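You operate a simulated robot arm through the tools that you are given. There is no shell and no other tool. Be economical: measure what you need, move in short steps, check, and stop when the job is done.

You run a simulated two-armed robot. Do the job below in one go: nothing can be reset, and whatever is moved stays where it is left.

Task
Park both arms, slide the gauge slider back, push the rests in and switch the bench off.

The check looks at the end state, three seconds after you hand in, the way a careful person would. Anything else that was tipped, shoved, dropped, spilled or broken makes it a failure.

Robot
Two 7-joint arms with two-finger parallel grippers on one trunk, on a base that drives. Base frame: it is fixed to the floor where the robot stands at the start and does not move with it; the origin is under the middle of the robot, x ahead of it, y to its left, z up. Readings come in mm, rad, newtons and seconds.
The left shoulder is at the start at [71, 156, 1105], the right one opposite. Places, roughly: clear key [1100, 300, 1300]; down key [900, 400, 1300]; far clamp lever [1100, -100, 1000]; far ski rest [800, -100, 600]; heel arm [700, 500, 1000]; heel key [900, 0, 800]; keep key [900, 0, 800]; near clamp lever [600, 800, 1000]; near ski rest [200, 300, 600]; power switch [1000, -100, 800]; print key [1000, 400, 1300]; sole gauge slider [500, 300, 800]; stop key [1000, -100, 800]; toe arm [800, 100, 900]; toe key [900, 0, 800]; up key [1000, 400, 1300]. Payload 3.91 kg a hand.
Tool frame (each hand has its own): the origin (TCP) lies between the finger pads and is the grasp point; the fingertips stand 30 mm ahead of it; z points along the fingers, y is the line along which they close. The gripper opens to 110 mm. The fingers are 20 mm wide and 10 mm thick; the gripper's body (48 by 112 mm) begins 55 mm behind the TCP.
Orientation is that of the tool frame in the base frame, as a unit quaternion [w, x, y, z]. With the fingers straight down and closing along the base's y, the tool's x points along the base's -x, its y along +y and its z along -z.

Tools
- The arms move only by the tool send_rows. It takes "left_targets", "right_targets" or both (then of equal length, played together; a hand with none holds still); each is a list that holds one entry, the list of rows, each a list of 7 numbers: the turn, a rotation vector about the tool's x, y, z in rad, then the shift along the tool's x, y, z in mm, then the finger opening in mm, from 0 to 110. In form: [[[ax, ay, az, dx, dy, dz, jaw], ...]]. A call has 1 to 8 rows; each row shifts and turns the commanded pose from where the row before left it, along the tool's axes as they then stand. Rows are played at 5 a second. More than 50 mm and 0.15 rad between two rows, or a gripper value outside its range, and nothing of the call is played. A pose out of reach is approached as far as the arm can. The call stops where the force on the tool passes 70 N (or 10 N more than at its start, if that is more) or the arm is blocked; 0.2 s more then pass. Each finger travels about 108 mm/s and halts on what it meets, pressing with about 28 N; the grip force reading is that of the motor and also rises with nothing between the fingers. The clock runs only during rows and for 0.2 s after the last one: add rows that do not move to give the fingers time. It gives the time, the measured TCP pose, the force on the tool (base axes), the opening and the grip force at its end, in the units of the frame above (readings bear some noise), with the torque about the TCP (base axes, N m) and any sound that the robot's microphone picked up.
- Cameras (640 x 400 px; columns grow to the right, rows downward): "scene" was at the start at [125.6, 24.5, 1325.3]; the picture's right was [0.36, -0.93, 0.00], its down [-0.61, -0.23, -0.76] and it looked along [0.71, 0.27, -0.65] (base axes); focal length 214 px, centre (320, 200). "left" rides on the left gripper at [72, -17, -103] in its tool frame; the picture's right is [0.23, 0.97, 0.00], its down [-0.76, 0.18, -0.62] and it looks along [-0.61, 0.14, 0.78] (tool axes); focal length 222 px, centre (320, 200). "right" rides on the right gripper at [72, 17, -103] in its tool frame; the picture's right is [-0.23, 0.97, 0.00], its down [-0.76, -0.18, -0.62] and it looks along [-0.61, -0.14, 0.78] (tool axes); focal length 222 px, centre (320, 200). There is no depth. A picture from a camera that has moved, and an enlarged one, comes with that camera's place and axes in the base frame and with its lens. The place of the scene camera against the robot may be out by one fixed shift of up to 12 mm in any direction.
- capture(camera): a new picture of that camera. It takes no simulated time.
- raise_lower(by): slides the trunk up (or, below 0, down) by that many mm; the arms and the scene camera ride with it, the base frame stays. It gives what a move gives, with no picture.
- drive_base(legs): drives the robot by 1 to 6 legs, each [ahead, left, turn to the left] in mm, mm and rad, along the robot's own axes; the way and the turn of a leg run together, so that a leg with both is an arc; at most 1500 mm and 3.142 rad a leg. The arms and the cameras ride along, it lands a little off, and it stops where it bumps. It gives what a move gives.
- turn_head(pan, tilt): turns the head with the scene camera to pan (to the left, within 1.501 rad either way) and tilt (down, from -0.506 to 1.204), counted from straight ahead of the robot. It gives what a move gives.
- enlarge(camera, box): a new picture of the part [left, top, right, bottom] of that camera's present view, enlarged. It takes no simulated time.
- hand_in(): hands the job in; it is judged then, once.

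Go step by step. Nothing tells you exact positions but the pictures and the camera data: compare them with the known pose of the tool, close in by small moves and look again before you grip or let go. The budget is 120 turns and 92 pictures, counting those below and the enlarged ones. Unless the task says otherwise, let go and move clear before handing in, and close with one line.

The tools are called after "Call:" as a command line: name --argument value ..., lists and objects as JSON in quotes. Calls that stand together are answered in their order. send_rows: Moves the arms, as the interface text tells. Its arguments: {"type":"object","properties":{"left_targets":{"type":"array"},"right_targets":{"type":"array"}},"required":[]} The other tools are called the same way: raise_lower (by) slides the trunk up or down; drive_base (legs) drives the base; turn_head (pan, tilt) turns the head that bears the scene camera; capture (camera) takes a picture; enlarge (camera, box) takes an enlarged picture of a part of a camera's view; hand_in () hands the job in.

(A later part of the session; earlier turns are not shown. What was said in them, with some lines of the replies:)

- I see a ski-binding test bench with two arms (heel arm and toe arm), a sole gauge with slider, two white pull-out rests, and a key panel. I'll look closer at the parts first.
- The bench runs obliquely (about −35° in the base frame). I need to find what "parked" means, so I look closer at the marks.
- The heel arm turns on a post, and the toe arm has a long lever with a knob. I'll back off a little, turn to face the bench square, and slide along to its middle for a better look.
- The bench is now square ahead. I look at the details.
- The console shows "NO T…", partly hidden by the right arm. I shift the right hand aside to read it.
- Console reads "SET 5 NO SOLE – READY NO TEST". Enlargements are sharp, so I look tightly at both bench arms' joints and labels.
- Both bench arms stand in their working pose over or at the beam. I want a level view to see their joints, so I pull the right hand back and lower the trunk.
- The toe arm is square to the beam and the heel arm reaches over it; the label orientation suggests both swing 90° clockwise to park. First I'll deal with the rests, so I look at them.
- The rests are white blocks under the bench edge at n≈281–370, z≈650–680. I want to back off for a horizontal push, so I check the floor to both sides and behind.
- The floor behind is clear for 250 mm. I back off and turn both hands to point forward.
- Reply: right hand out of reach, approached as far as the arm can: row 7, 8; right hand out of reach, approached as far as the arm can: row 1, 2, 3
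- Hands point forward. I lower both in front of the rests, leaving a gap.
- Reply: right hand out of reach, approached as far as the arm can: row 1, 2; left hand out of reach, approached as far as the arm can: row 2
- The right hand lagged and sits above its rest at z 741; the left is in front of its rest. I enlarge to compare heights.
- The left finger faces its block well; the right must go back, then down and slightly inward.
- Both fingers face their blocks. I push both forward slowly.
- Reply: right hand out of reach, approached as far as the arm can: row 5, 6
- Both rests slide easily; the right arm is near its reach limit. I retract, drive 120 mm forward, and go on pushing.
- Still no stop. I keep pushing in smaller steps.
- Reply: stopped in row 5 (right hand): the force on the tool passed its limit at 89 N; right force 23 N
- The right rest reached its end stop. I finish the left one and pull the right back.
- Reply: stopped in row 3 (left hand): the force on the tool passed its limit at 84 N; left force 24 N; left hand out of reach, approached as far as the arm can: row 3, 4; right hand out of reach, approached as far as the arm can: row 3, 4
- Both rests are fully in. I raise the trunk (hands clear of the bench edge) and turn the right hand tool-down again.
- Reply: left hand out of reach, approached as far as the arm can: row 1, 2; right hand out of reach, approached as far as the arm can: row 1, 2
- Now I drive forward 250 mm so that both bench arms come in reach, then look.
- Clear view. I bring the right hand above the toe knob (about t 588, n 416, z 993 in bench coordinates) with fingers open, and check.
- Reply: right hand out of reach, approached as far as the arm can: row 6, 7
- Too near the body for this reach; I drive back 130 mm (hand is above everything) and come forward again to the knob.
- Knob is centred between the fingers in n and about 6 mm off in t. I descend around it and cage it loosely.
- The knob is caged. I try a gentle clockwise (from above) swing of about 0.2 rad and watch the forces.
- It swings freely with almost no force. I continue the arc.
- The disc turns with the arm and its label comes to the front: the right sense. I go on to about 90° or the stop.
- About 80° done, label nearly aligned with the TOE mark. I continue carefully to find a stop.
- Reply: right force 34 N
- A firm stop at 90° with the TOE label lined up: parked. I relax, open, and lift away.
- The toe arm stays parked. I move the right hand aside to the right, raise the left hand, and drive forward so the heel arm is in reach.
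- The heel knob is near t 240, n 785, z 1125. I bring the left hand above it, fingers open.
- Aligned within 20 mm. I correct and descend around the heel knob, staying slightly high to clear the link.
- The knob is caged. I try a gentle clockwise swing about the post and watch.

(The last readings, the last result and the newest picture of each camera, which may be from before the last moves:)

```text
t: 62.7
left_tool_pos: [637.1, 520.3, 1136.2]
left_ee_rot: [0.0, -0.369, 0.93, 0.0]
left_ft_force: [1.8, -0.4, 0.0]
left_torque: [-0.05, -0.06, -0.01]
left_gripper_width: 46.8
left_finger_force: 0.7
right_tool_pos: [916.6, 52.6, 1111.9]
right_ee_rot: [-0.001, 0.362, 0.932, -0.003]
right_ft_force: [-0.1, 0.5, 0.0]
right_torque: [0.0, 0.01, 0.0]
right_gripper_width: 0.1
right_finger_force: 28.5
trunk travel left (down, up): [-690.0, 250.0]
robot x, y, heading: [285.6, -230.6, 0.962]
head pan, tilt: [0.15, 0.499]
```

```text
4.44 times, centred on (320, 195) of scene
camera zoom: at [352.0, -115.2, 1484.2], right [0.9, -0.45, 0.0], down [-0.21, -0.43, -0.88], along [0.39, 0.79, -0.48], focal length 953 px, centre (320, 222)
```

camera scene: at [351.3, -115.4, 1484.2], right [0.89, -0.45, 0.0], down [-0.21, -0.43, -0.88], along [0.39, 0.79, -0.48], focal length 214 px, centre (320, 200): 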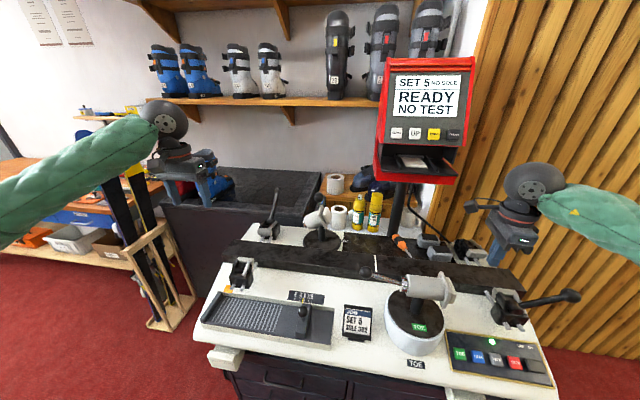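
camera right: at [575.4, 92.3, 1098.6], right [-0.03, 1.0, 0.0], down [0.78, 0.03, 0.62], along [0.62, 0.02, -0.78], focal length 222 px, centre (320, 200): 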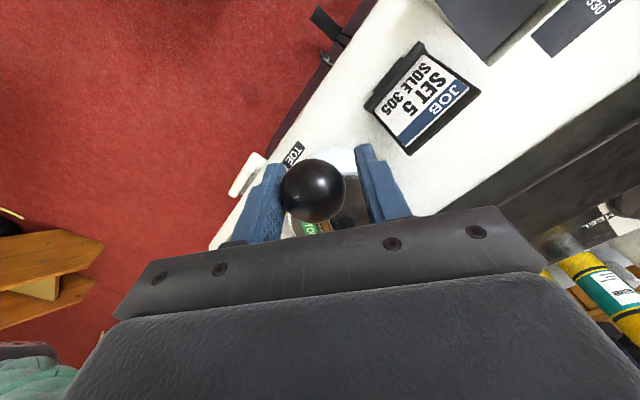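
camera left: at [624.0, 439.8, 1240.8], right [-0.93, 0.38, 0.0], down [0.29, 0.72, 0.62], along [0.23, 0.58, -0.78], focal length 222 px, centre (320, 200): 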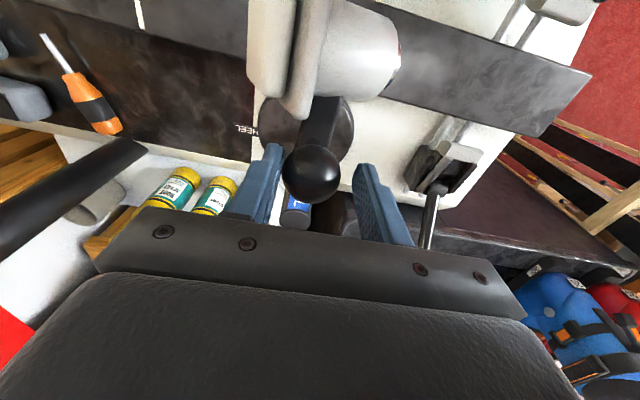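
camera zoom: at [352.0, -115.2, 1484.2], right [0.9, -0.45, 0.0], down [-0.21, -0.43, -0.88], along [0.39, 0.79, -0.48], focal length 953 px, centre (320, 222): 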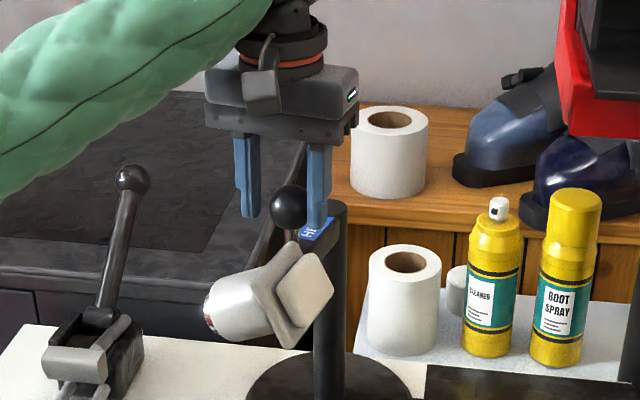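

It swings about the post freely. I continue the arc in steps.

Call:
send_rows --left_targets '[[[0, 0, 0.13, -0.7, 10.2, 0, 46], [0, 0, 0.13, -0.7, 10.2, 0, 46], [0, 0, 0.13, -0.7, 10.2, 0, 46], [0, 0, 0.13, -0.7, 10.2, 0, 46], [0, 0, 0, 0, 0, 0, 46]]]'

Call:
enlarge --camera "scene" --box '[260, 150, 360, 240]'

Call:
capture --camera "left"

```text
t: 63.9
left_tool_pos: [617.3, 556.1, 1137.2]
left_ee_rot: [-0.001, -0.116, 0.993, -0.001]
left_ft_force: [0.2, -2.8, -0.8]
left_torque: [-0.02, 0.01, -0.06]
left_gripper_width: 47.0
left_finger_force: 1.1
right_tool_pos: [915.7, 52.0, 1112.9]
right_ee_rot: [0.0, 0.363, 0.932, -0.003]
right_ft_force: [-0.4, 0.4, -0.5]
right_torque: [-0.02, -0.02, -0.01]
right_gripper_width: 0.0
right_finger_force: 27.9
trunk travel left (down, up): [-690.0, 250.0]
robot x, y, heading: [286.4, -232.5, 0.955]
head pan, tilt: [0.15, 0.499]
```

```text
4.44 times, centred on (310, 195) of scene
camera zoom: at [351.9, -115.3, 1484.2], right [0.9, -0.45, 0.0], down [-0.21, -0.43, -0.88], along [0.39, 0.79, -0.48], focal length 953 px, centre (364, 222)
```

zoom: 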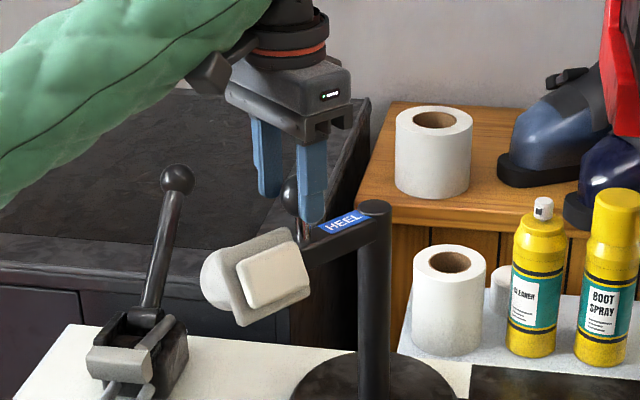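

```text
25 pictures are left
camera left: at [550.7, 522.4, 1241.7], right [-0.45, 0.89, 0.0], down [0.7, 0.35, 0.62], along [0.56, 0.28, -0.78], focal length 222 px, centre (320, 200)
```

left: 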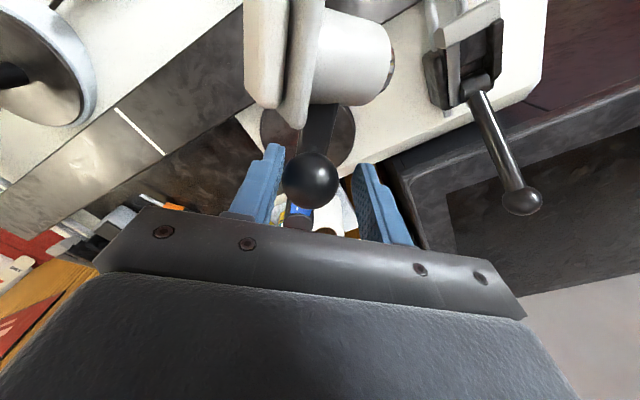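

Midway, with the label turning toward the operator. I go on, keeping an eye on the clamp lever.

Call:
send_rows --left_targets '[[[0, 0, 0.13, -0.7, 10.2, 0, 46], [0, 0, 0.13, -0.7, 10.2, 0, 46], [0, 0, 0.13, -0.7, 10.2, 0, 46], [0, 0, 0.13, -0.7, 10.2, 0, 46], [0, 0, 0, 0, 0, 0, 46]]]'

Call:
enlarge --camera "scene" --box '[260, 150, 360, 240]'

Call:
capture --camera "left"

```text
t: 65.1
left_tool_pos: [620.1, 596.6, 1135.2]
left_ee_rot: [0.0, 0.142, 0.99, 0.0]
left_ft_force: [-0.6, -1.8, -0.7]
left_torque: [-0.05, 0.03, -0.06]
left_gripper_width: 47.2
left_finger_force: 0.1
right_tool_pos: [915.8, 53.8, 1112.3]
right_ee_rot: [0.0, 0.363, 0.932, -0.002]
right_ft_force: [-0.1, 0.1, -0.4]
right_torque: [-0.01, 0.0, 0.03]
right_gripper_width: 0.1
right_finger_force: 28.3
trunk travel left (down, up): [-690.0, 250.0]
robot x, y, heading: [285.0, -232.3, 0.957]
head pan, tilt: [0.15, 0.499]
```

```text
4.44 times, centred on (310, 195) of scene
camera zoom: at [351.5, -115.2, 1484.2], right [0.9, -0.45, 0.0], down [-0.21, -0.43, -0.88], along [0.39, 0.79, -0.48], focal length 953 px, centre (364, 222)
```

zoom: 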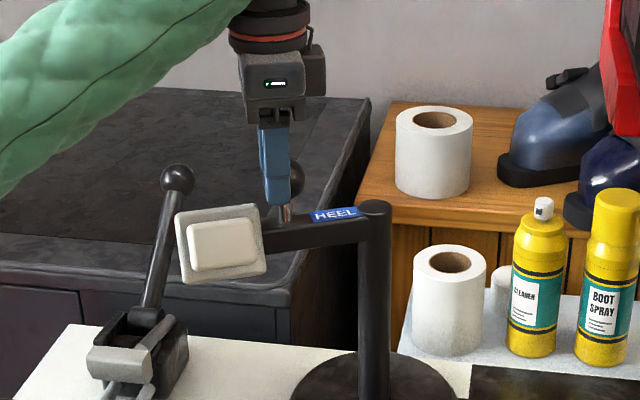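

```text
23 pictures are left
camera left: at [544.6, 600.9, 1241.2], right [0.06, 1.0, 0.0], down [0.78, -0.04, 0.62], along [0.62, -0.03, -0.78], focal length 222 px, centre (320, 200)
```

left: 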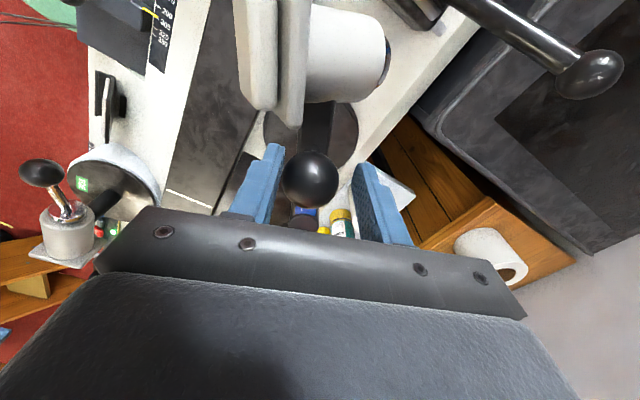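

Clear of the lever. I push the last part to the stop.

Call:
send_rows --left_targets '[[[0, 0, 0.11, -0.6, 8.6, 0, 46], [0, 0, 0.11, -0.6, 8.6, 0, 46], [0, 0, 0.11, -0.6, 8.6, 0, 46], [0, 0, 0.06, -0.3, 6, 0, 46], [0, 0, 0.0, 0, 6, 0, 46]]]'

Call:
enlarge --camera "scene" --box '[260, 150, 360, 240]'

```text
t: 66.3
left_tool_pos: [639.6, 628.0, 1137.5]
left_ee_rot: [-0.001, 0.331, 0.944, 0.0]
left_ft_force: [-2.8, -2.7, 0.2]
left_torque: [-0.05, 0.11, -0.07]
left_gripper_width: 47.9
left_finger_force: 2.1
right_tool_pos: [915.8, 52.7, 1112.9]
right_ee_rot: [0.0, 0.363, 0.932, -0.002]
right_ft_force: [0.6, 0.0, -0.2]
right_torque: [0.01, 0.03, -0.02]
right_gripper_width: 0.0
right_finger_force: 27.5
trunk travel left (down, up): [-690.0, 250.0]
robot x, y, heading: [284.2, -235.1, 0.955]
head pan, tilt: [0.15, 0.499]
```

```text
4.44 times, centred on (310, 195) of scene
camera zoom: at [351.7, -115.0, 1484.2], right [0.9, -0.45, 0.0], down [-0.21, -0.43, -0.88], along [0.39, 0.79, -0.48], focal length 953 px, centre (364, 222)
```

zoom: 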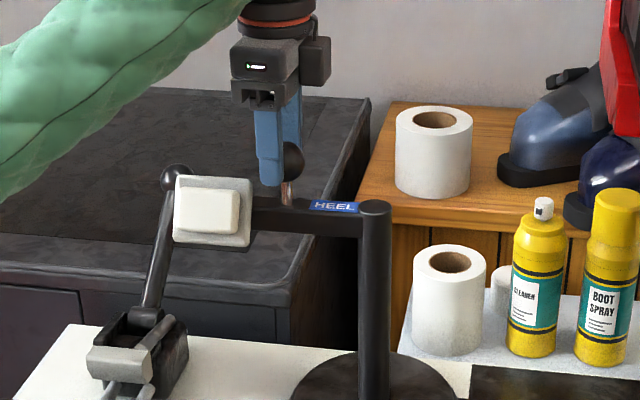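

Nearly there but no firm stop yet; a few more millimetres.

Call:
send_rows --left_targets '[[[0, 0, 0.05, 0, 5, 0, 46], [0, 0, 0.05, 0, 5, 0, 46], [0, 0, 0, 0, 3, 0, 46], [0, 0, 0, 0, 0, 0, 46]]]'

Call:
enlarge --camera "scene" --box '[260, 150, 360, 240]'

```text
t: 67.3
left_tool_pos: [646.7, 636.2, 1137.4]
left_ee_rot: [0.0, 0.378, 0.926, 0.0]
left_ft_force: [-18.7, -32.4, -9.8]
left_torque: [-0.27, 0.26, 0.13]
left_gripper_width: 63.7
left_finger_force: 17.6
right_tool_pos: [914.4, 50.4, 1114.4]
right_ee_rot: [0.0, 0.362, 0.932, -0.001]
right_ft_force: [0.1, -0.2, 1.1]
right_torque: [0.01, 0.0, -0.01]
right_gripper_width: 0.1
right_finger_force: 28.0
trunk travel left (down, up): [-690.0, 250.0]
robot x, y, heading: [284.2, -237.1, 0.957]
head pan, tilt: [0.15, 0.499]
```

```text
4.44 times, centred on (310, 195) of scene
camera zoom: at [349.8, -117.8, 1484.4], right [0.9, -0.45, 0.0], down [-0.21, -0.43, -0.88], along [0.39, 0.79, -0.48], focal length 953 px, centre (364, 222)
```

zoom: 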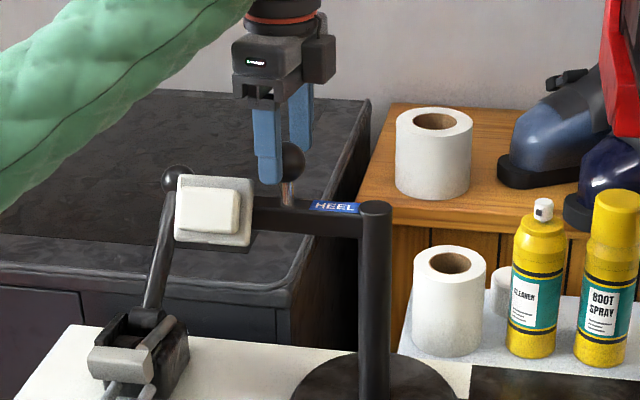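

Firm stop reached: heel arm parked. I relax, open, lift off and drive back 130 mm for the slider.

Call:
send_rows --left_targets '[[[0, 0, 0, 0, -11, 0, 60], [0, 0, 0, 0, 0, 0, 95], [0, 0, 0, 0, 0, 0, 95], [0, 0, 0, 0, 0, -30, 95], [0, 0, 0, 0, 0, -40, 95], [0, 0, 0, 0, 0, -30, 95]]]'

Call:
drive_base --legs '[[-130, 0, 0]]'

Call:
send_rows --left_targets '[[[0, 0, -0.15, 0, -40, 0, 80], [0, 0, -0.15, 0, -40, 0, 80], [0, 0, -0.15, 0, -40, 0, 80], [0, 0, -0.15, 0, 0, 0, 80], [0, 0, -0.15, 0, 0, 0, 80], [0, 0, -0.15, 0, 0, 0, 80], [0, 0, -0.15, 0, 0, 0, 80], [0, 0, -0.15, 0, 0, 0, 80]]]'

Call:
send_rows --left_targets '[[[0, 0, -0.15, 0, 0, 0, 80], [0, 0, -0.15, 0, 0, 0, 80], [0, 0, -0.15, 0, 0, 0, 80], [0, 0, -0.15, 0, 0, 0, 80]]]'

Call:
capture --camera "scene"

```text
t: 68.7
left_tool_pos: [638.8, 632.3, 1238.0]
left_ee_rot: [0.0, 0.377, 0.926, -0.001]
left_ft_force: [-0.7, 0.0, 0.5]
left_torque: [0.04, -0.04, -0.03]
left_gripper_width: 94.9
left_finger_force: 0.1
right_tool_pos: [916.7, 52.6, 1112.5]
right_ee_rot: [0.0, 0.362, 0.932, -0.002]
right_ft_force: [-0.6, 0.2, -0.3]
right_torque: [0.02, 0.02, 0.0]
right_gripper_width: 0.1
right_finger_force: 27.3
trunk travel left (down, up): [-690.0, 250.0]
robot x, y, heading: [286.1, -234.2, 0.958]
head pan, tilt: [0.15, 0.499]
```

```text
t: 70.0
left_tool_pos: [562.9, 528.4, 1237.5]
left_ee_rot: [0.0, 0.375, 0.927, -0.001]
left_ft_force: [0.3, 0.0, 0.1]
left_torque: [0.01, -0.02, -0.02]
left_gripper_width: 95.0
left_finger_force: 0.0
right_tool_pos: [841.0, -50.0, 1113.1]
right_ee_rot: [0.0, 0.361, 0.933, -0.003]
right_ft_force: [0.1, -0.2, -0.2]
right_torque: [0.01, -0.02, 0.0]
right_gripper_width: 0.1
right_finger_force: 27.8
trunk travel left (down, up): [-690.0, 250.0]
robot x, y, heading: [214.3, -339.9, 0.963]
head pan, tilt: [0.15, 0.499]
```

```text
t: 71.8
left_tool_pos: [494.3, 430.2, 1237.9]
left_ee_rot: [0.0, -0.214, 0.977, -0.001]
left_ft_force: [-0.1, -0.2, 1.3]
left_torque: [0.0, 0.01, -0.02]
left_gripper_width: 79.7
left_finger_force: 0.0
right_tool_pos: [841.2, -51.3, 1112.2]
right_ee_rot: [0.0, 0.361, 0.933, -0.003]
right_ft_force: [0.6, 0.9, 1.1]
right_torque: [0.01, -0.04, -0.01]
right_gripper_width: 0.0
right_finger_force: 28.0
trunk travel left (down, up): [-690.0, 250.0]
robot x, y, heading: [211.2, -336.4, 0.963]
head pan, tilt: [0.15, 0.499]
```

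```text
t: 72.8
left_tool_pos: [493.1, 431.0, 1237.3]
left_ee_rot: [-0.001, -0.493, 0.87, -0.001]
left_ft_force: [-0.8, 0.3, -0.1]
left_torque: [-0.02, -0.01, 0.0]
left_gripper_width: 79.7
left_finger_force: 0.0
right_tool_pos: [840.4, -50.7, 1112.7]
right_ee_rot: [0.0, 0.361, 0.933, -0.003]
right_ft_force: [0.0, 0.1, -0.7]
right_torque: [-0.02, 0.04, 0.02]
right_gripper_width: 0.0
right_finger_force: 27.9
trunk travel left (down, up): [-690.0, 250.0]
robot x, y, heading: [208.6, -340.4, 0.965]
head pan, tilt: [0.15, 0.499]
```

```text
20 pictures are left
camera scene: at [277.4, -220.3, 1484.2], right [0.9, -0.44, 0.0], down [-0.21, -0.43, -0.88], along [0.39, 0.79, -0.48], focal length 214 px, centre (320, 200)
```

scene: 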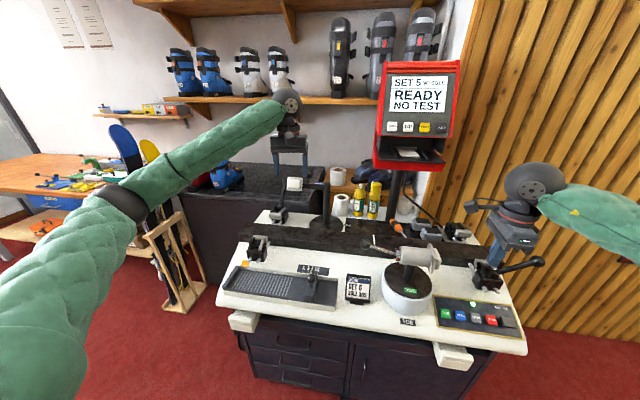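

Both arms stay parked. Next the slider: I bring the left hand above its knob (about t 247, n 500).

Call:
send_rows --left_targets '[[[0, 0, 0.07, 22.7, -15, 38, 80], [0, 0, 0, 22.7, -15, 38, 80], [0, 0, 0, 22.7, -15, 38, 80], [0, 0, 0, 22.7, -15, 38, 80], [0, 0, 0, 22.7, -15, 38, 80], [0, 0, 0, 22.7, -15, 38, 80]]]'

Call:
capture --camera "left"

Call:
enlarge --camera "scene" --box '[210, 230, 390, 330]'

```text
t: 74.2
left_tool_pos: [491.4, 269.2, 1007.1]
left_ee_rot: [0.0, -0.461, 0.887, 0.0]
left_ft_force: [0.9, -0.5, 0.0]
left_torque: [0.04, 0.01, -0.03]
left_gripper_width: 80.1
left_finger_force: 0.0
right_tool_pos: [840.4, -50.4, 1113.8]
right_ee_rot: [0.001, 0.361, 0.932, -0.003]
right_ft_force: [0.2, 0.5, 0.0]
right_torque: [-0.03, 0.04, 0.0]
right_gripper_width: 0.0
right_finger_force: 28.2
trunk travel left (down, up): [-690.0, 250.0]
robot x, y, heading: [211.7, -337.3, 0.964]
head pan, tilt: [0.15, 0.499]
```

```text
19 pictures are left
camera left: at [462.5, 199.6, 1110.8], right [-0.93, 0.37, 0.0], down [0.29, 0.73, 0.62], along [0.23, 0.58, -0.78], focal length 222 px, centre (320, 200)
```

left: 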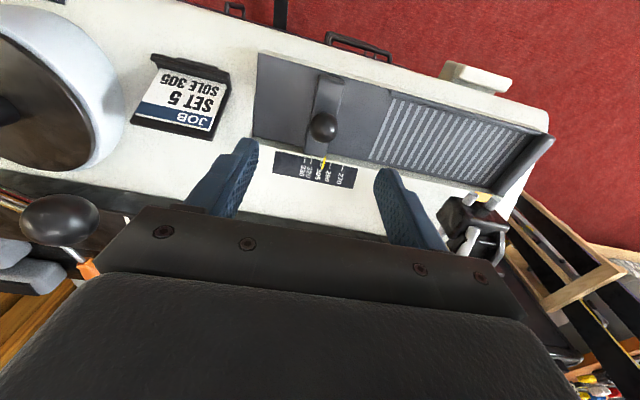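

```text
3.56 times, centred on (300, 280) of scene
camera zoom: at [277.5, -220.2, 1484.3], right [0.9, -0.44, 0.0], down [-0.21, -0.43, -0.88], along [0.39, 0.79, -0.48], focal length 763 px, centre (391, -84)
```

zoom: 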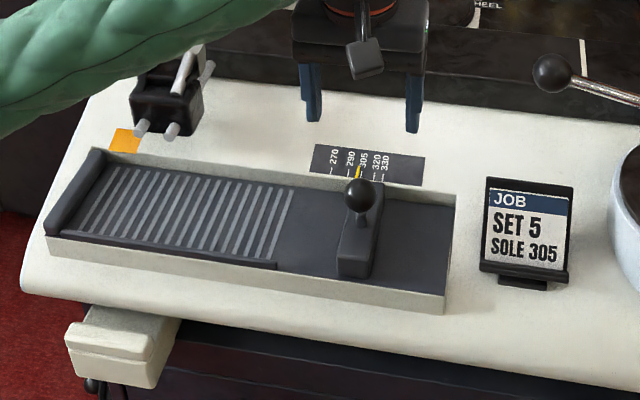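

The slider stands at 305; "back" is away from the boot, to the right end. I'll push it with closed fingers from the left of its knob (t≈242, n≈513, z≈868).

Call:
send_rows --left_targets '[[[0, 0, 0, -11, 30, 20, 0], [0, 0, 0, 0, 23, 30, 0], [0, 0, 0, 0, 0, 30, 0], [0, 0, 0, 0, 0, 25, 0], [0, 0, 0, 0, 0, 12, 0]]]'

Call:
enlarge --camera "scene" --box '[240, 230, 350, 320]'

Call:
capture --camera "left"

```text
t: 75.4
left_tool_pos: [452.6, 306.6, 892.5]
left_ee_rot: [-0.001, -0.46, 0.888, -0.001]
left_ft_force: [-0.1, 0.2, 0.3]
left_torque: [-0.02, 0.01, 0.0]
left_gripper_width: 0.1
left_finger_force: 28.0
right_tool_pos: [841.2, -50.3, 1111.9]
right_ee_rot: [0.0, 0.361, 0.933, -0.003]
right_ft_force: [-0.3, 0.6, -0.1]
right_torque: [0.0, -0.01, 0.04]
right_gripper_width: 0.1
right_finger_force: 28.2
trunk travel left (down, up): [-690.0, 250.0]
robot x, y, heading: [209.8, -339.1, 0.964]
head pan, tilt: [0.15, 0.499]
```

```text
4.44 times, centred on (295, 275) of scene
camera zoom: at [277.7, -220.4, 1484.2], right [0.9, -0.44, 0.0], down [-0.21, -0.43, -0.88], along [0.39, 0.79, -0.48], focal length 953 px, centre (431, -133)
```

zoom: 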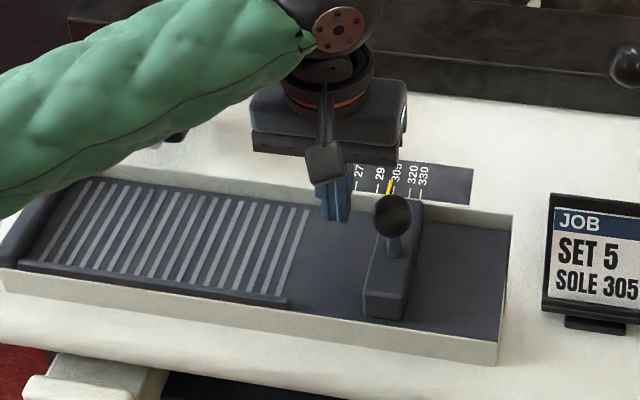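

```text
16 pictures are left
camera left: at [424.9, 238.0, 996.6], right [-0.93, 0.37, 0.0], down [0.29, 0.73, 0.62], along [0.23, 0.58, -0.78], focal length 222 px, centre (320, 200)
```

left: 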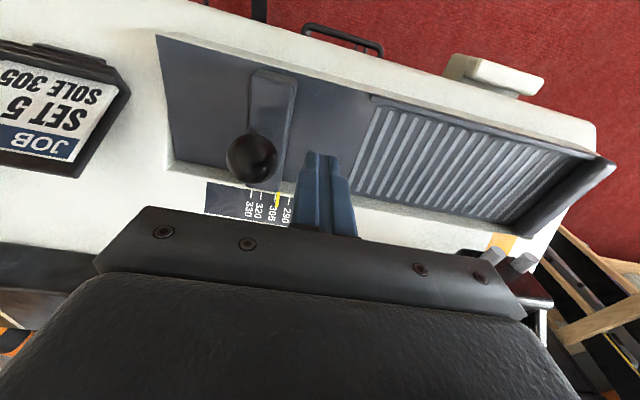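

Fingers are level with the knob and 45 mm to its left. I push to the right slowly.

Call:
send_rows --left_targets '[[[0, 0, 0, 0, -10, 0, 0], [0, 0, 0, 0, -10, 0, 0], [0, 0, 0, 0, -10, 0, 0], [0, 0, 0, 0, -10, 0, 0], [0, 0, 0, 0, -10, 0, 0], [0, 0, 0, 0, -10, 0, 0]]]'

Call:
enlarge --camera "scene" --box '[240, 230, 350, 320]'

```text
t: 76.8
left_tool_pos: [503.0, 272.7, 893.0]
left_ee_rot: [-0.001, -0.46, 0.888, -0.001]
left_ft_force: [-0.6, 1.0, -0.5]
left_torque: [-0.02, -0.01, 0.01]
left_gripper_width: 0.1
left_finger_force: 28.5
right_tool_pos: [841.6, -50.6, 1112.0]
right_ee_rot: [0.0, 0.36, 0.933, -0.002]
right_ft_force: [0.3, -0.1, 0.3]
right_torque: [0.0, -0.03, 0.01]
right_gripper_width: 0.0
right_finger_force: 27.8
trunk travel left (down, up): [-690.0, 250.0]
robot x, y, heading: [212.8, -338.7, 0.963]
head pan, tilt: [0.15, 0.499]
```

```text
4.44 times, centred on (295, 275) of scene
camera zoom: at [278.0, -220.5, 1484.2], right [0.9, -0.44, 0.0], down [-0.21, -0.43, -0.88], along [0.39, 0.79, -0.48], focal length 953 px, centre (431, -133)
```

zoom: 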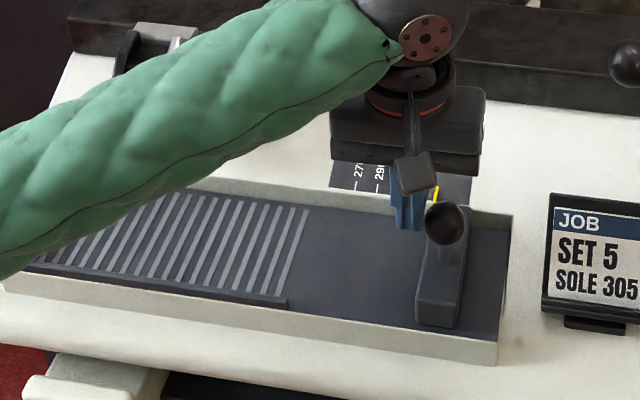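

The slider follows easily. A little more to the right end; toe knob is still well clear of the hand.

Call:
send_rows --left_targets '[[[0, 0, 0, 0, -6, 0, 0], [0, 0, 0, 0, -6, 0, 0], [0, 0, 0, 0, -6, 0, 0], [0, 0, 0, 0, -6, 0, 0], [0, 0, 0, 0, -6, 0, 0], [0, 0, 0, 0, -6, 0, 0], [0, 0, 0, 0, -6, 0, 0]]]'

Call:
enlarge --camera "scene" --box '[240, 230, 350, 320]'

```text
t: 78.2
left_tool_pos: [521.9, 261.0, 892.6]
left_ee_rot: [-0.005, -0.467, 0.884, 0.006]
left_ft_force: [-33.4, 6.6, 8.4]
left_torque: [0.2, 0.92, 0.05]
left_gripper_width: 0.1
left_finger_force: 27.6
right_tool_pos: [838.6, -48.7, 1113.3]
right_ee_rot: [-0.001, 0.359, 0.934, -0.002]
right_ft_force: [0.3, -0.4, 0.0]
right_torque: [0.0, 0.03, 0.02]
right_gripper_width: 0.0
right_finger_force: 28.3
trunk travel left (down, up): [-690.0, 250.0]
robot x, y, heading: [212.4, -334.5, 0.964]
head pan, tilt: [0.15, 0.499]
stopped in row 6 (left hand): the force on the tool passed its limit at 78 N (the readings are from after the stop); the commanded pose is now the measured one
```

```text
4.44 times, centred on (295, 275) of scene
camera zoom: at [275.6, -221.4, 1484.5], right [0.9, -0.44, 0.0], down [-0.21, -0.43, -0.88], along [0.38, 0.79, -0.48], focal length 953 px, centre (431, -133)
```

zoom: 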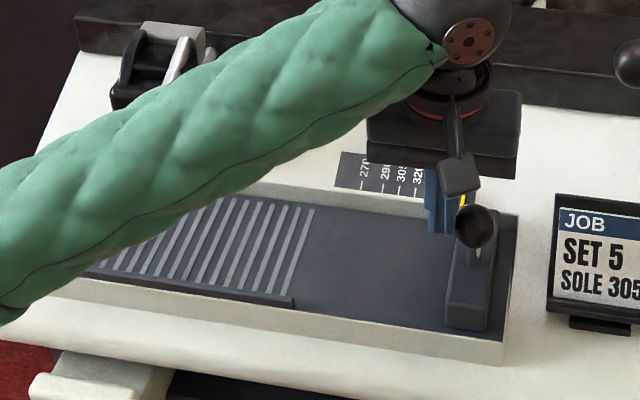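

Slider is at its end stop. I lift the left hand off and bring the right hand over the key panel for the power switch.

Call:
send_rows --left_targets '[[[0, 0, 0, 0, 10, 0, 0], [0, 0, 0, 0, 15, 0, 0], [0, 0, 0, 0, 0, -45, 0], [0, 0, 0, 0, 0, -45, 0], [0, 0, 0, 20, 20, -40, 0], [0, 0, 0, 25, 30, 0, 0], [0, 0, 0, 25, 30, 0, 0]]]' --right_targets '[[[0, 0, 0, -30, 0, 0, 0], [0, 0, 0, -30, 0, 10, 0], [0, 0, 0, -30, 0, 20, 0], [0, 0, 0, -20, 0, 30, 0], [0, 0, 0, 0, 0, 30, 0], [0, 0, 0, 0, 0, 20, 0], [0, 0, 0, 0, 0, 0, 0]]]'

Call:
turn_head --pan -0.4 --tilt 0.7

Call:
capture --camera "scene"

Call:
capture --camera "right"

```text
t: 79.8
left_tool_pos: [400.0, 261.4, 1023.2]
left_ee_rot: [-0.002, -0.465, 0.885, 0.003]
left_ft_force: [0.2, 0.7, 0.2]
left_torque: [-0.03, -0.01, 0.01]
left_gripper_width: 0.0
left_finger_force: 28.0
right_tool_pos: [918.4, -123.4, 1004.9]
right_ee_rot: [0.0, 0.36, 0.933, -0.001]
right_ft_force: [-1.0, -0.2, 0.3]
right_torque: [0.04, -0.03, -0.01]
right_gripper_width: 0.0
right_finger_force: 27.9
trunk travel left (down, up): [-690.0, 250.0]
robot x, y, heading: [210.0, -335.9, 0.96]
head pan, tilt: [0.15, 0.499]
```

```text
t: 80.7
left_tool_pos: [401.4, 260.9, 1023.8]
left_ee_rot: [-0.003, -0.466, 0.885, 0.002]
left_ft_force: [-0.3, -0.1, -0.4]
left_torque: [-0.03, 0.02, 0.01]
left_gripper_width: 0.1
left_finger_force: 28.0
right_tool_pos: [919.8, -123.0, 1003.7]
right_ee_rot: [-0.001, 0.359, 0.933, -0.002]
right_ft_force: [-0.3, -0.7, 0.2]
right_torque: [-0.03, 0.01, 0.01]
right_gripper_width: 0.0
right_finger_force: 27.9
trunk travel left (down, up): [-690.0, 250.0]
robot x, y, heading: [213.8, -336.2, 0.972]
head pan, tilt: [-0.4, 0.7]
```

```text
13 pictures are left
camera scene: at [307.5, -256.1, 1466.6], right [0.54, -0.84, 0.0], down [-0.54, -0.35, -0.77], along [0.65, 0.41, -0.64], focal length 214 px, centre (320, 200)
```

scene: 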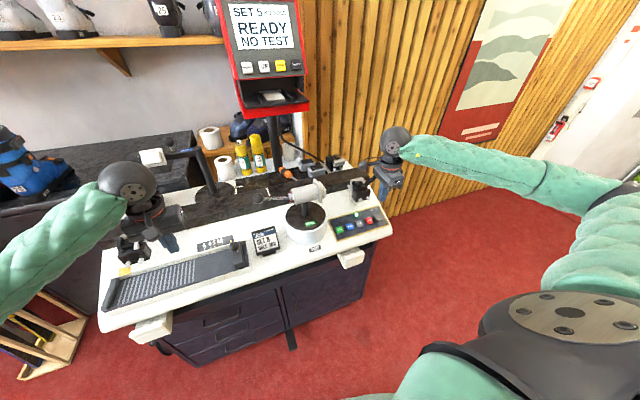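

```text
12 pictures are left
camera right: at [876.6, -61.1, 1107.6], right [0.82, 0.57, 0.0], down [0.45, -0.64, 0.63], along [0.35, -0.52, -0.78], focal length 222 px, centre (320, 200)
```

right: 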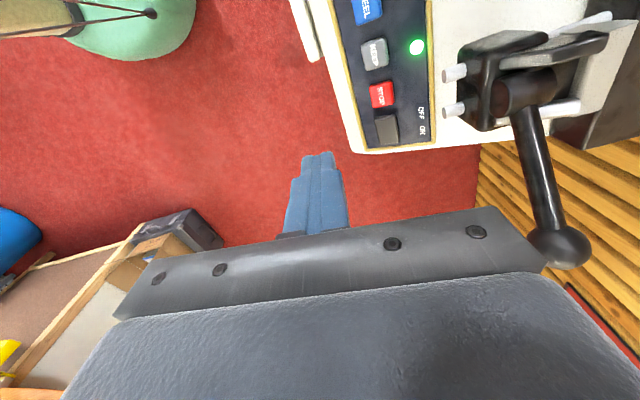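

The rocker is near (997, −100) in base coordinates, OFF side toward the STOP key. I zoom in to see its state.

Call:
enlarge --camera "right" --box '[340, 80, 440, 160]'

```text
5.00 times, centred on (390, 120) of right
camera zoom: at [876.6, -61.1, 1107.6], right [0.82, 0.57, 0.0], down [0.45, -0.64, 0.63], along [0.35, -0.52, -0.78], focal length 1111 px, centre (-30, 600)
```

zoom: 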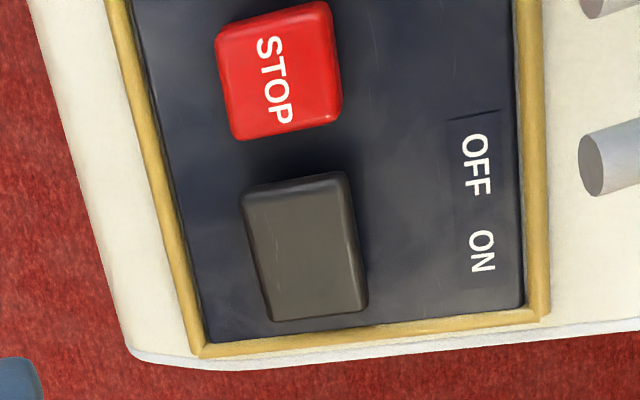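

I move the closed fingers above the OFF half of the rocker and look again before pressing.

Call:
send_rows --right_targets '[[[0, 0, 0, -15.5, 33.6, 0, 0], [0, 0, 0, -15.4, 33.6, 0, 0], [0, 0, 0, 0, 0, 40, 0], [0, 0, 0, 0, 0, 40, 0], [0, 0, 0, 0, 0, 20, 0], [0, 0, 0, 0, 0, 0, 0]]]'

Call:
enlarge --camera "right" --box '[240, 80, 400, 200]'

Call:
enlarge --camera "scene" --box '[320, 180, 410, 260]'

```text
t: 82.1
left_tool_pos: [399.6, 262.3, 1024.0]
left_ee_rot: [-0.003, -0.465, 0.885, 0.004]
left_ft_force: [0.5, 0.0, 1.0]
left_torque: [0.0, 0.04, 0.01]
left_gripper_width: 0.1
left_finger_force: 28.5
right_tool_pos: [989.3, -92.1, 903.1]
right_ee_rot: [-0.001, 0.359, 0.933, -0.003]
right_ft_force: [0.1, 0.6, 0.5]
right_torque: [0.01, 0.02, 0.04]
right_gripper_width: 0.0
right_finger_force: 27.9
trunk travel left (down, up): [-690.0, 250.0]
robot x, y, heading: [211.2, -337.0, 0.97]
head pan, tilt: [-0.4, 0.7]
```

```text
3.33 times, centred on (320, 140) of right
camera zoom: at [945.8, -32.0, 1007.7], right [0.82, 0.57, 0.0], down [0.45, -0.64, 0.63], along [0.35, -0.52, -0.78], focal length 740 px, centre (320, 400)
```

zoom: 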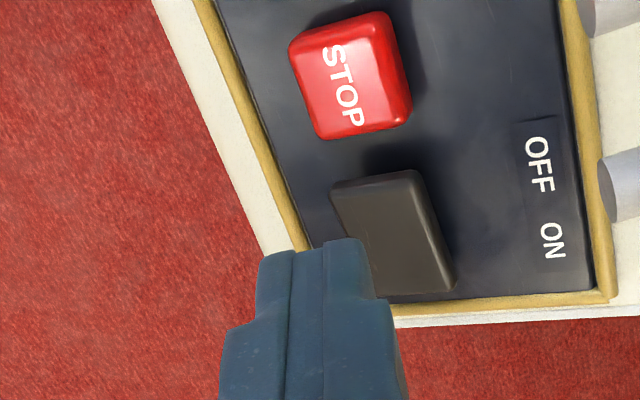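

```text
5.00 times, centred on (365, 220) of scene
camera zoom: at [308.0, -256.0, 1466.5], right [0.54, -0.84, 0.0], down [-0.54, -0.35, -0.76], along [0.65, 0.41, -0.64], focal length 1072 px, centre (95, 100)
```

zoom: 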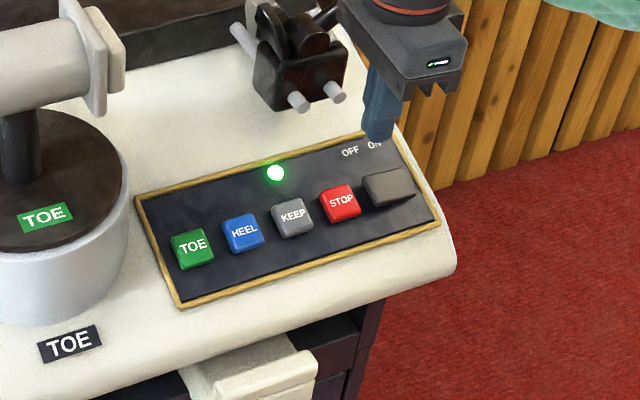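

Triangulation from two views puts the rocker lower and farther: centre ≈(1025, −108, 795), OFF half ≈(1016, −101). I shift there, lower part way, and check.

Call:
send_rows --right_targets '[[[0, 0, 0, -13, 5.4, 0, 0], [0, 0, 0, -13, 5.4, 0, 0], [0, 0, 0, 0, 0, 25, 0], [0, 0, 0, 0, 0, 23, 0], [0, 0, 0, 0, 0, 0, 0]]]'

Call:
enlarge --camera "right" --box '[240, 80, 400, 200]'

Call:
enlarge --camera "scene" --box '[320, 180, 410, 260]'

```text
t: 83.3
left_tool_pos: [400.0, 261.0, 1021.7]
left_ee_rot: [-0.004, -0.466, 0.885, 0.004]
left_ft_force: [0.5, 0.0, -0.2]
left_torque: [-0.02, -0.02, -0.01]
left_gripper_width: 0.0
left_finger_force: 27.3
right_tool_pos: [1015.2, -101.7, 853.7]
right_ee_rot: [0.0, 0.359, 0.933, -0.002]
right_ft_force: [0.0, -0.3, -0.3]
right_torque: [0.02, -0.01, 0.03]
right_gripper_width: 0.0
right_finger_force: 28.1
trunk travel left (down, up): [-690.0, 250.0]
robot x, y, heading: [214.6, -334.2, 0.964]
head pan, tilt: [-0.4, 0.7]
```

```text
3.33 times, centred on (320, 140) of right
camera zoom: at [972.2, -41.4, 958.9], right [0.82, 0.57, 0.0], down [0.45, -0.64, 0.63], along [0.35, -0.51, -0.78], focal length 740 px, centre (320, 400)
```

zoom: 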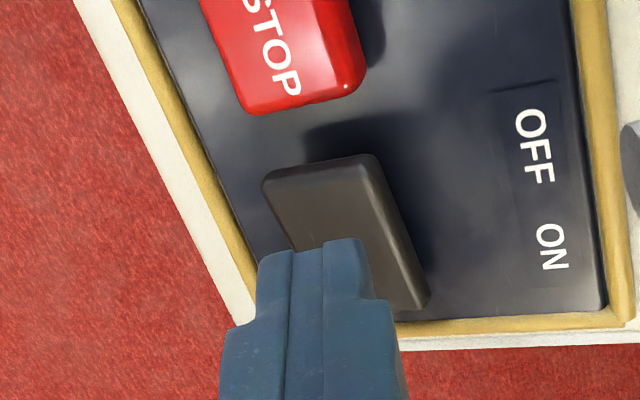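

```text
5.00 times, centred on (365, 220) of scene
camera zoom: at [307.7, -256.2, 1466.5], right [0.54, -0.84, 0.0], down [-0.54, -0.35, -0.76], along [0.65, 0.41, -0.64], focal length 1072 px, centre (95, 100)
```

zoom: 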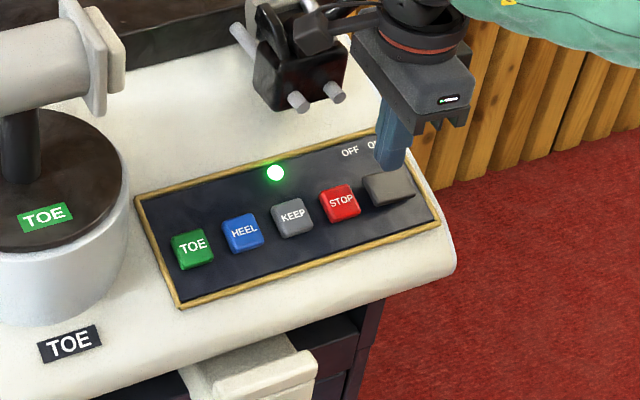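

The fingertip is over the OFF half. A 4 mm nudge toward the OFF edge, then I press down in small steps.

Call:
send_rows --right_targets '[[[0, 0, 0, 4, 2, 0, 0], [0, 0, 0, 0, 0, 8, 0], [0, 0, 0, 0, 0, 6, 0], [0, 0, 0, 0, 0, 5, 0], [0, 0, 0, 0, 0, 4, 0], [0, 0, 0, 0, 0, 4, 0], [0, 0, 0, 0, 0, 3, 0]]]'

Call:
capture --camera "scene"

```text
t: 84.9
left_tool_pos: [397.9, 261.1, 1023.1]
left_ee_rot: [-0.004, -0.465, 0.885, 0.003]
left_ft_force: [-0.2, 0.0, -0.1]
left_torque: [0.01, 0.0, 0.0]
left_gripper_width: 0.3
left_finger_force: 27.8
right_tool_pos: [1012.7, -97.5, 825.6]
right_ee_rot: [0.0, 0.358, 0.934, -0.002]
right_ft_force: [-2.4, 2.5, 7.0]
right_torque: [0.07, -0.04, 0.05]
right_gripper_width: 0.0
right_finger_force: 28.2
trunk travel left (down, up): [-690.0, 250.0]
robot x, y, heading: [211.3, -337.1, 0.965]
head pan, tilt: [-0.4, 0.7]
```

```text
6 pictures are left
camera scene: at [306.9, -255.9, 1466.7], right [0.54, -0.84, 0.0], down [-0.54, -0.35, -0.77], along [0.65, 0.41, -0.64], focal length 214 px, centre (320, 200)
```

scene: 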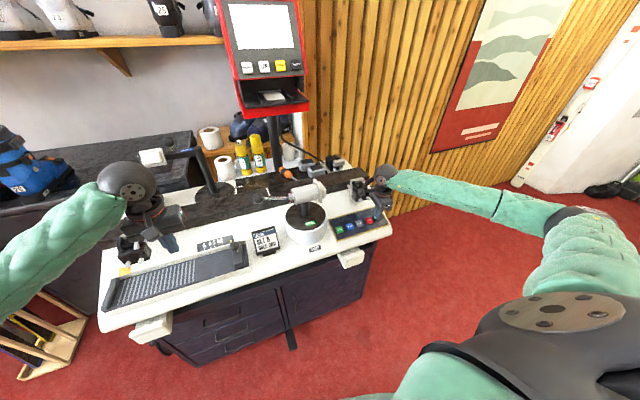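

The display went blank: the bench is off. I lift the right hand straight up and verify everything.

Call:
send_rows --right_targets '[[[0, 0, 0, 0, 0, -20, 0], [0, 0, 0, 0, 0, -40, 0], [0, 0, 0, 0, 0, -45, 0], [0, 0, 0, 0, 0, -45, 0], [0, 0, 0, 0, -30, -30, 0], [0, 0, 0, 0, -40, 0, 0], [0, 0, 0, 0, -40, 0, 0], [0, 0, 0, 0, -40, 0, 0]]]' --left_targets '[[[0, 0, 0, 0, 0, -30, 0], [0, 0, 0, 0, 0, -30, 0], [0, 0, 0, 20, 30, 0, 0], [0, 0, 0, 20, 40, 0, 0], [0, 0, 0, 20, 40, 0, 0], [0, 0, 0, 20, 40, 0, 0], [0, 0, 0, 20, 40, 0, 0], [0, 0, 0, 0, 0, 0, 0]]]'

Call:
turn_head --pan 0.0 --tilt 0.6

Call:
enlarge --camera "scene" --box '[160, 130, 500, 340]'

Call:
enlarge --camera "scene" --box '[360, 200, 480, 290]'

```text
t: 86.7
left_tool_pos: [183.8, 286.4, 1087.6]
left_ee_rot: [-0.003, -0.467, 0.884, 0.004]
left_ft_force: [-0.3, -0.1, -0.1]
left_torque: [0.03, -0.02, -0.01]
left_gripper_width: 0.0
left_finger_force: 28.0
right_tool_pos: [911.2, -209.6, 1007.2]
right_ee_rot: [0.0, 0.358, 0.934, -0.002]
right_ft_force: [-0.8, 0.0, -0.3]
right_torque: [-0.01, -0.03, -0.01]
right_gripper_width: 0.0
right_finger_force: 27.6
trunk travel left (down, up): [-690.0, 250.0]
robot x, y, heading: [211.0, -336.4, 0.97]
head pan, tilt: [-0.4, 0.7]
```

```text
t: 87.6
left_tool_pos: [186.3, 286.0, 1087.0]
left_ee_rot: [-0.004, -0.465, 0.885, 0.004]
left_ft_force: [0.0, -0.5, -0.5]
left_torque: [-0.01, 0.04, 0.0]
left_gripper_width: 0.0
left_finger_force: 28.0
right_tool_pos: [912.8, -210.0, 1007.2]
right_ee_rot: [0.001, 0.359, 0.933, -0.003]
right_ft_force: [-0.3, -0.1, 0.7]
right_torque: [0.0, -0.01, -0.04]
right_gripper_width: 0.0
right_finger_force: 27.9
trunk travel left (down, up): [-690.0, 250.0]
robot x, y, heading: [208.9, -338.3, 0.971]
head pan, tilt: [0.0, 0.6]
```

```text
1.88 times, centred on (330, 235) of scene
camera zoom: at [286.3, -229.5, 1475.2], right [0.82, -0.57, 0.0], down [-0.32, -0.46, -0.82], along [0.47, 0.68, -0.57], focal length 404 px, centre (301, 134)
```

zoom: 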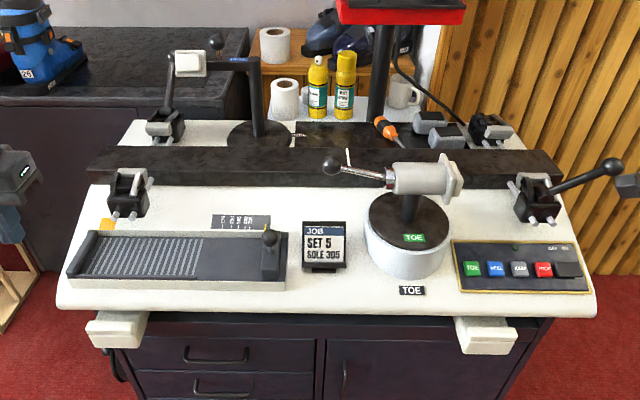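

```text
4.44 times, centred on (420, 245) of scene
camera zoom: at [286.3, -229.5, 1475.2], right [0.82, -0.57, 0.0], down [-0.32, -0.46, -0.82], along [0.47, 0.68, -0.57], focal length 953 px, centre (-124, 0)
```

zoom: 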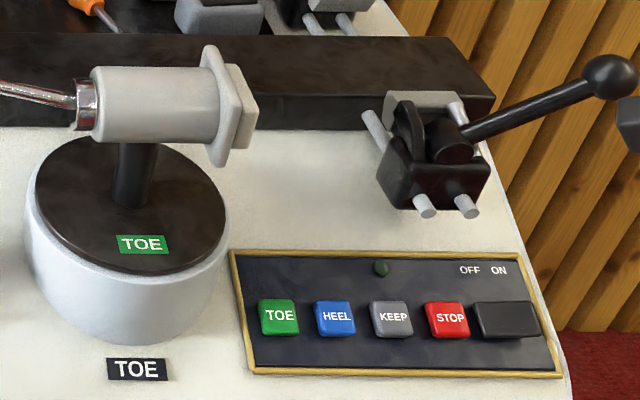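

The LED is dark, both arms are parked at their stops, the slider is at its end, both rests are in, and both hands are clear. I hand in.

Call:
hand_in

```text
The job is handed in.
```

I parked both arms, slid the gauge slider back, pushed both rests in and switched the bench off. I took "back" to mean the end past 330, away from the boot plate.
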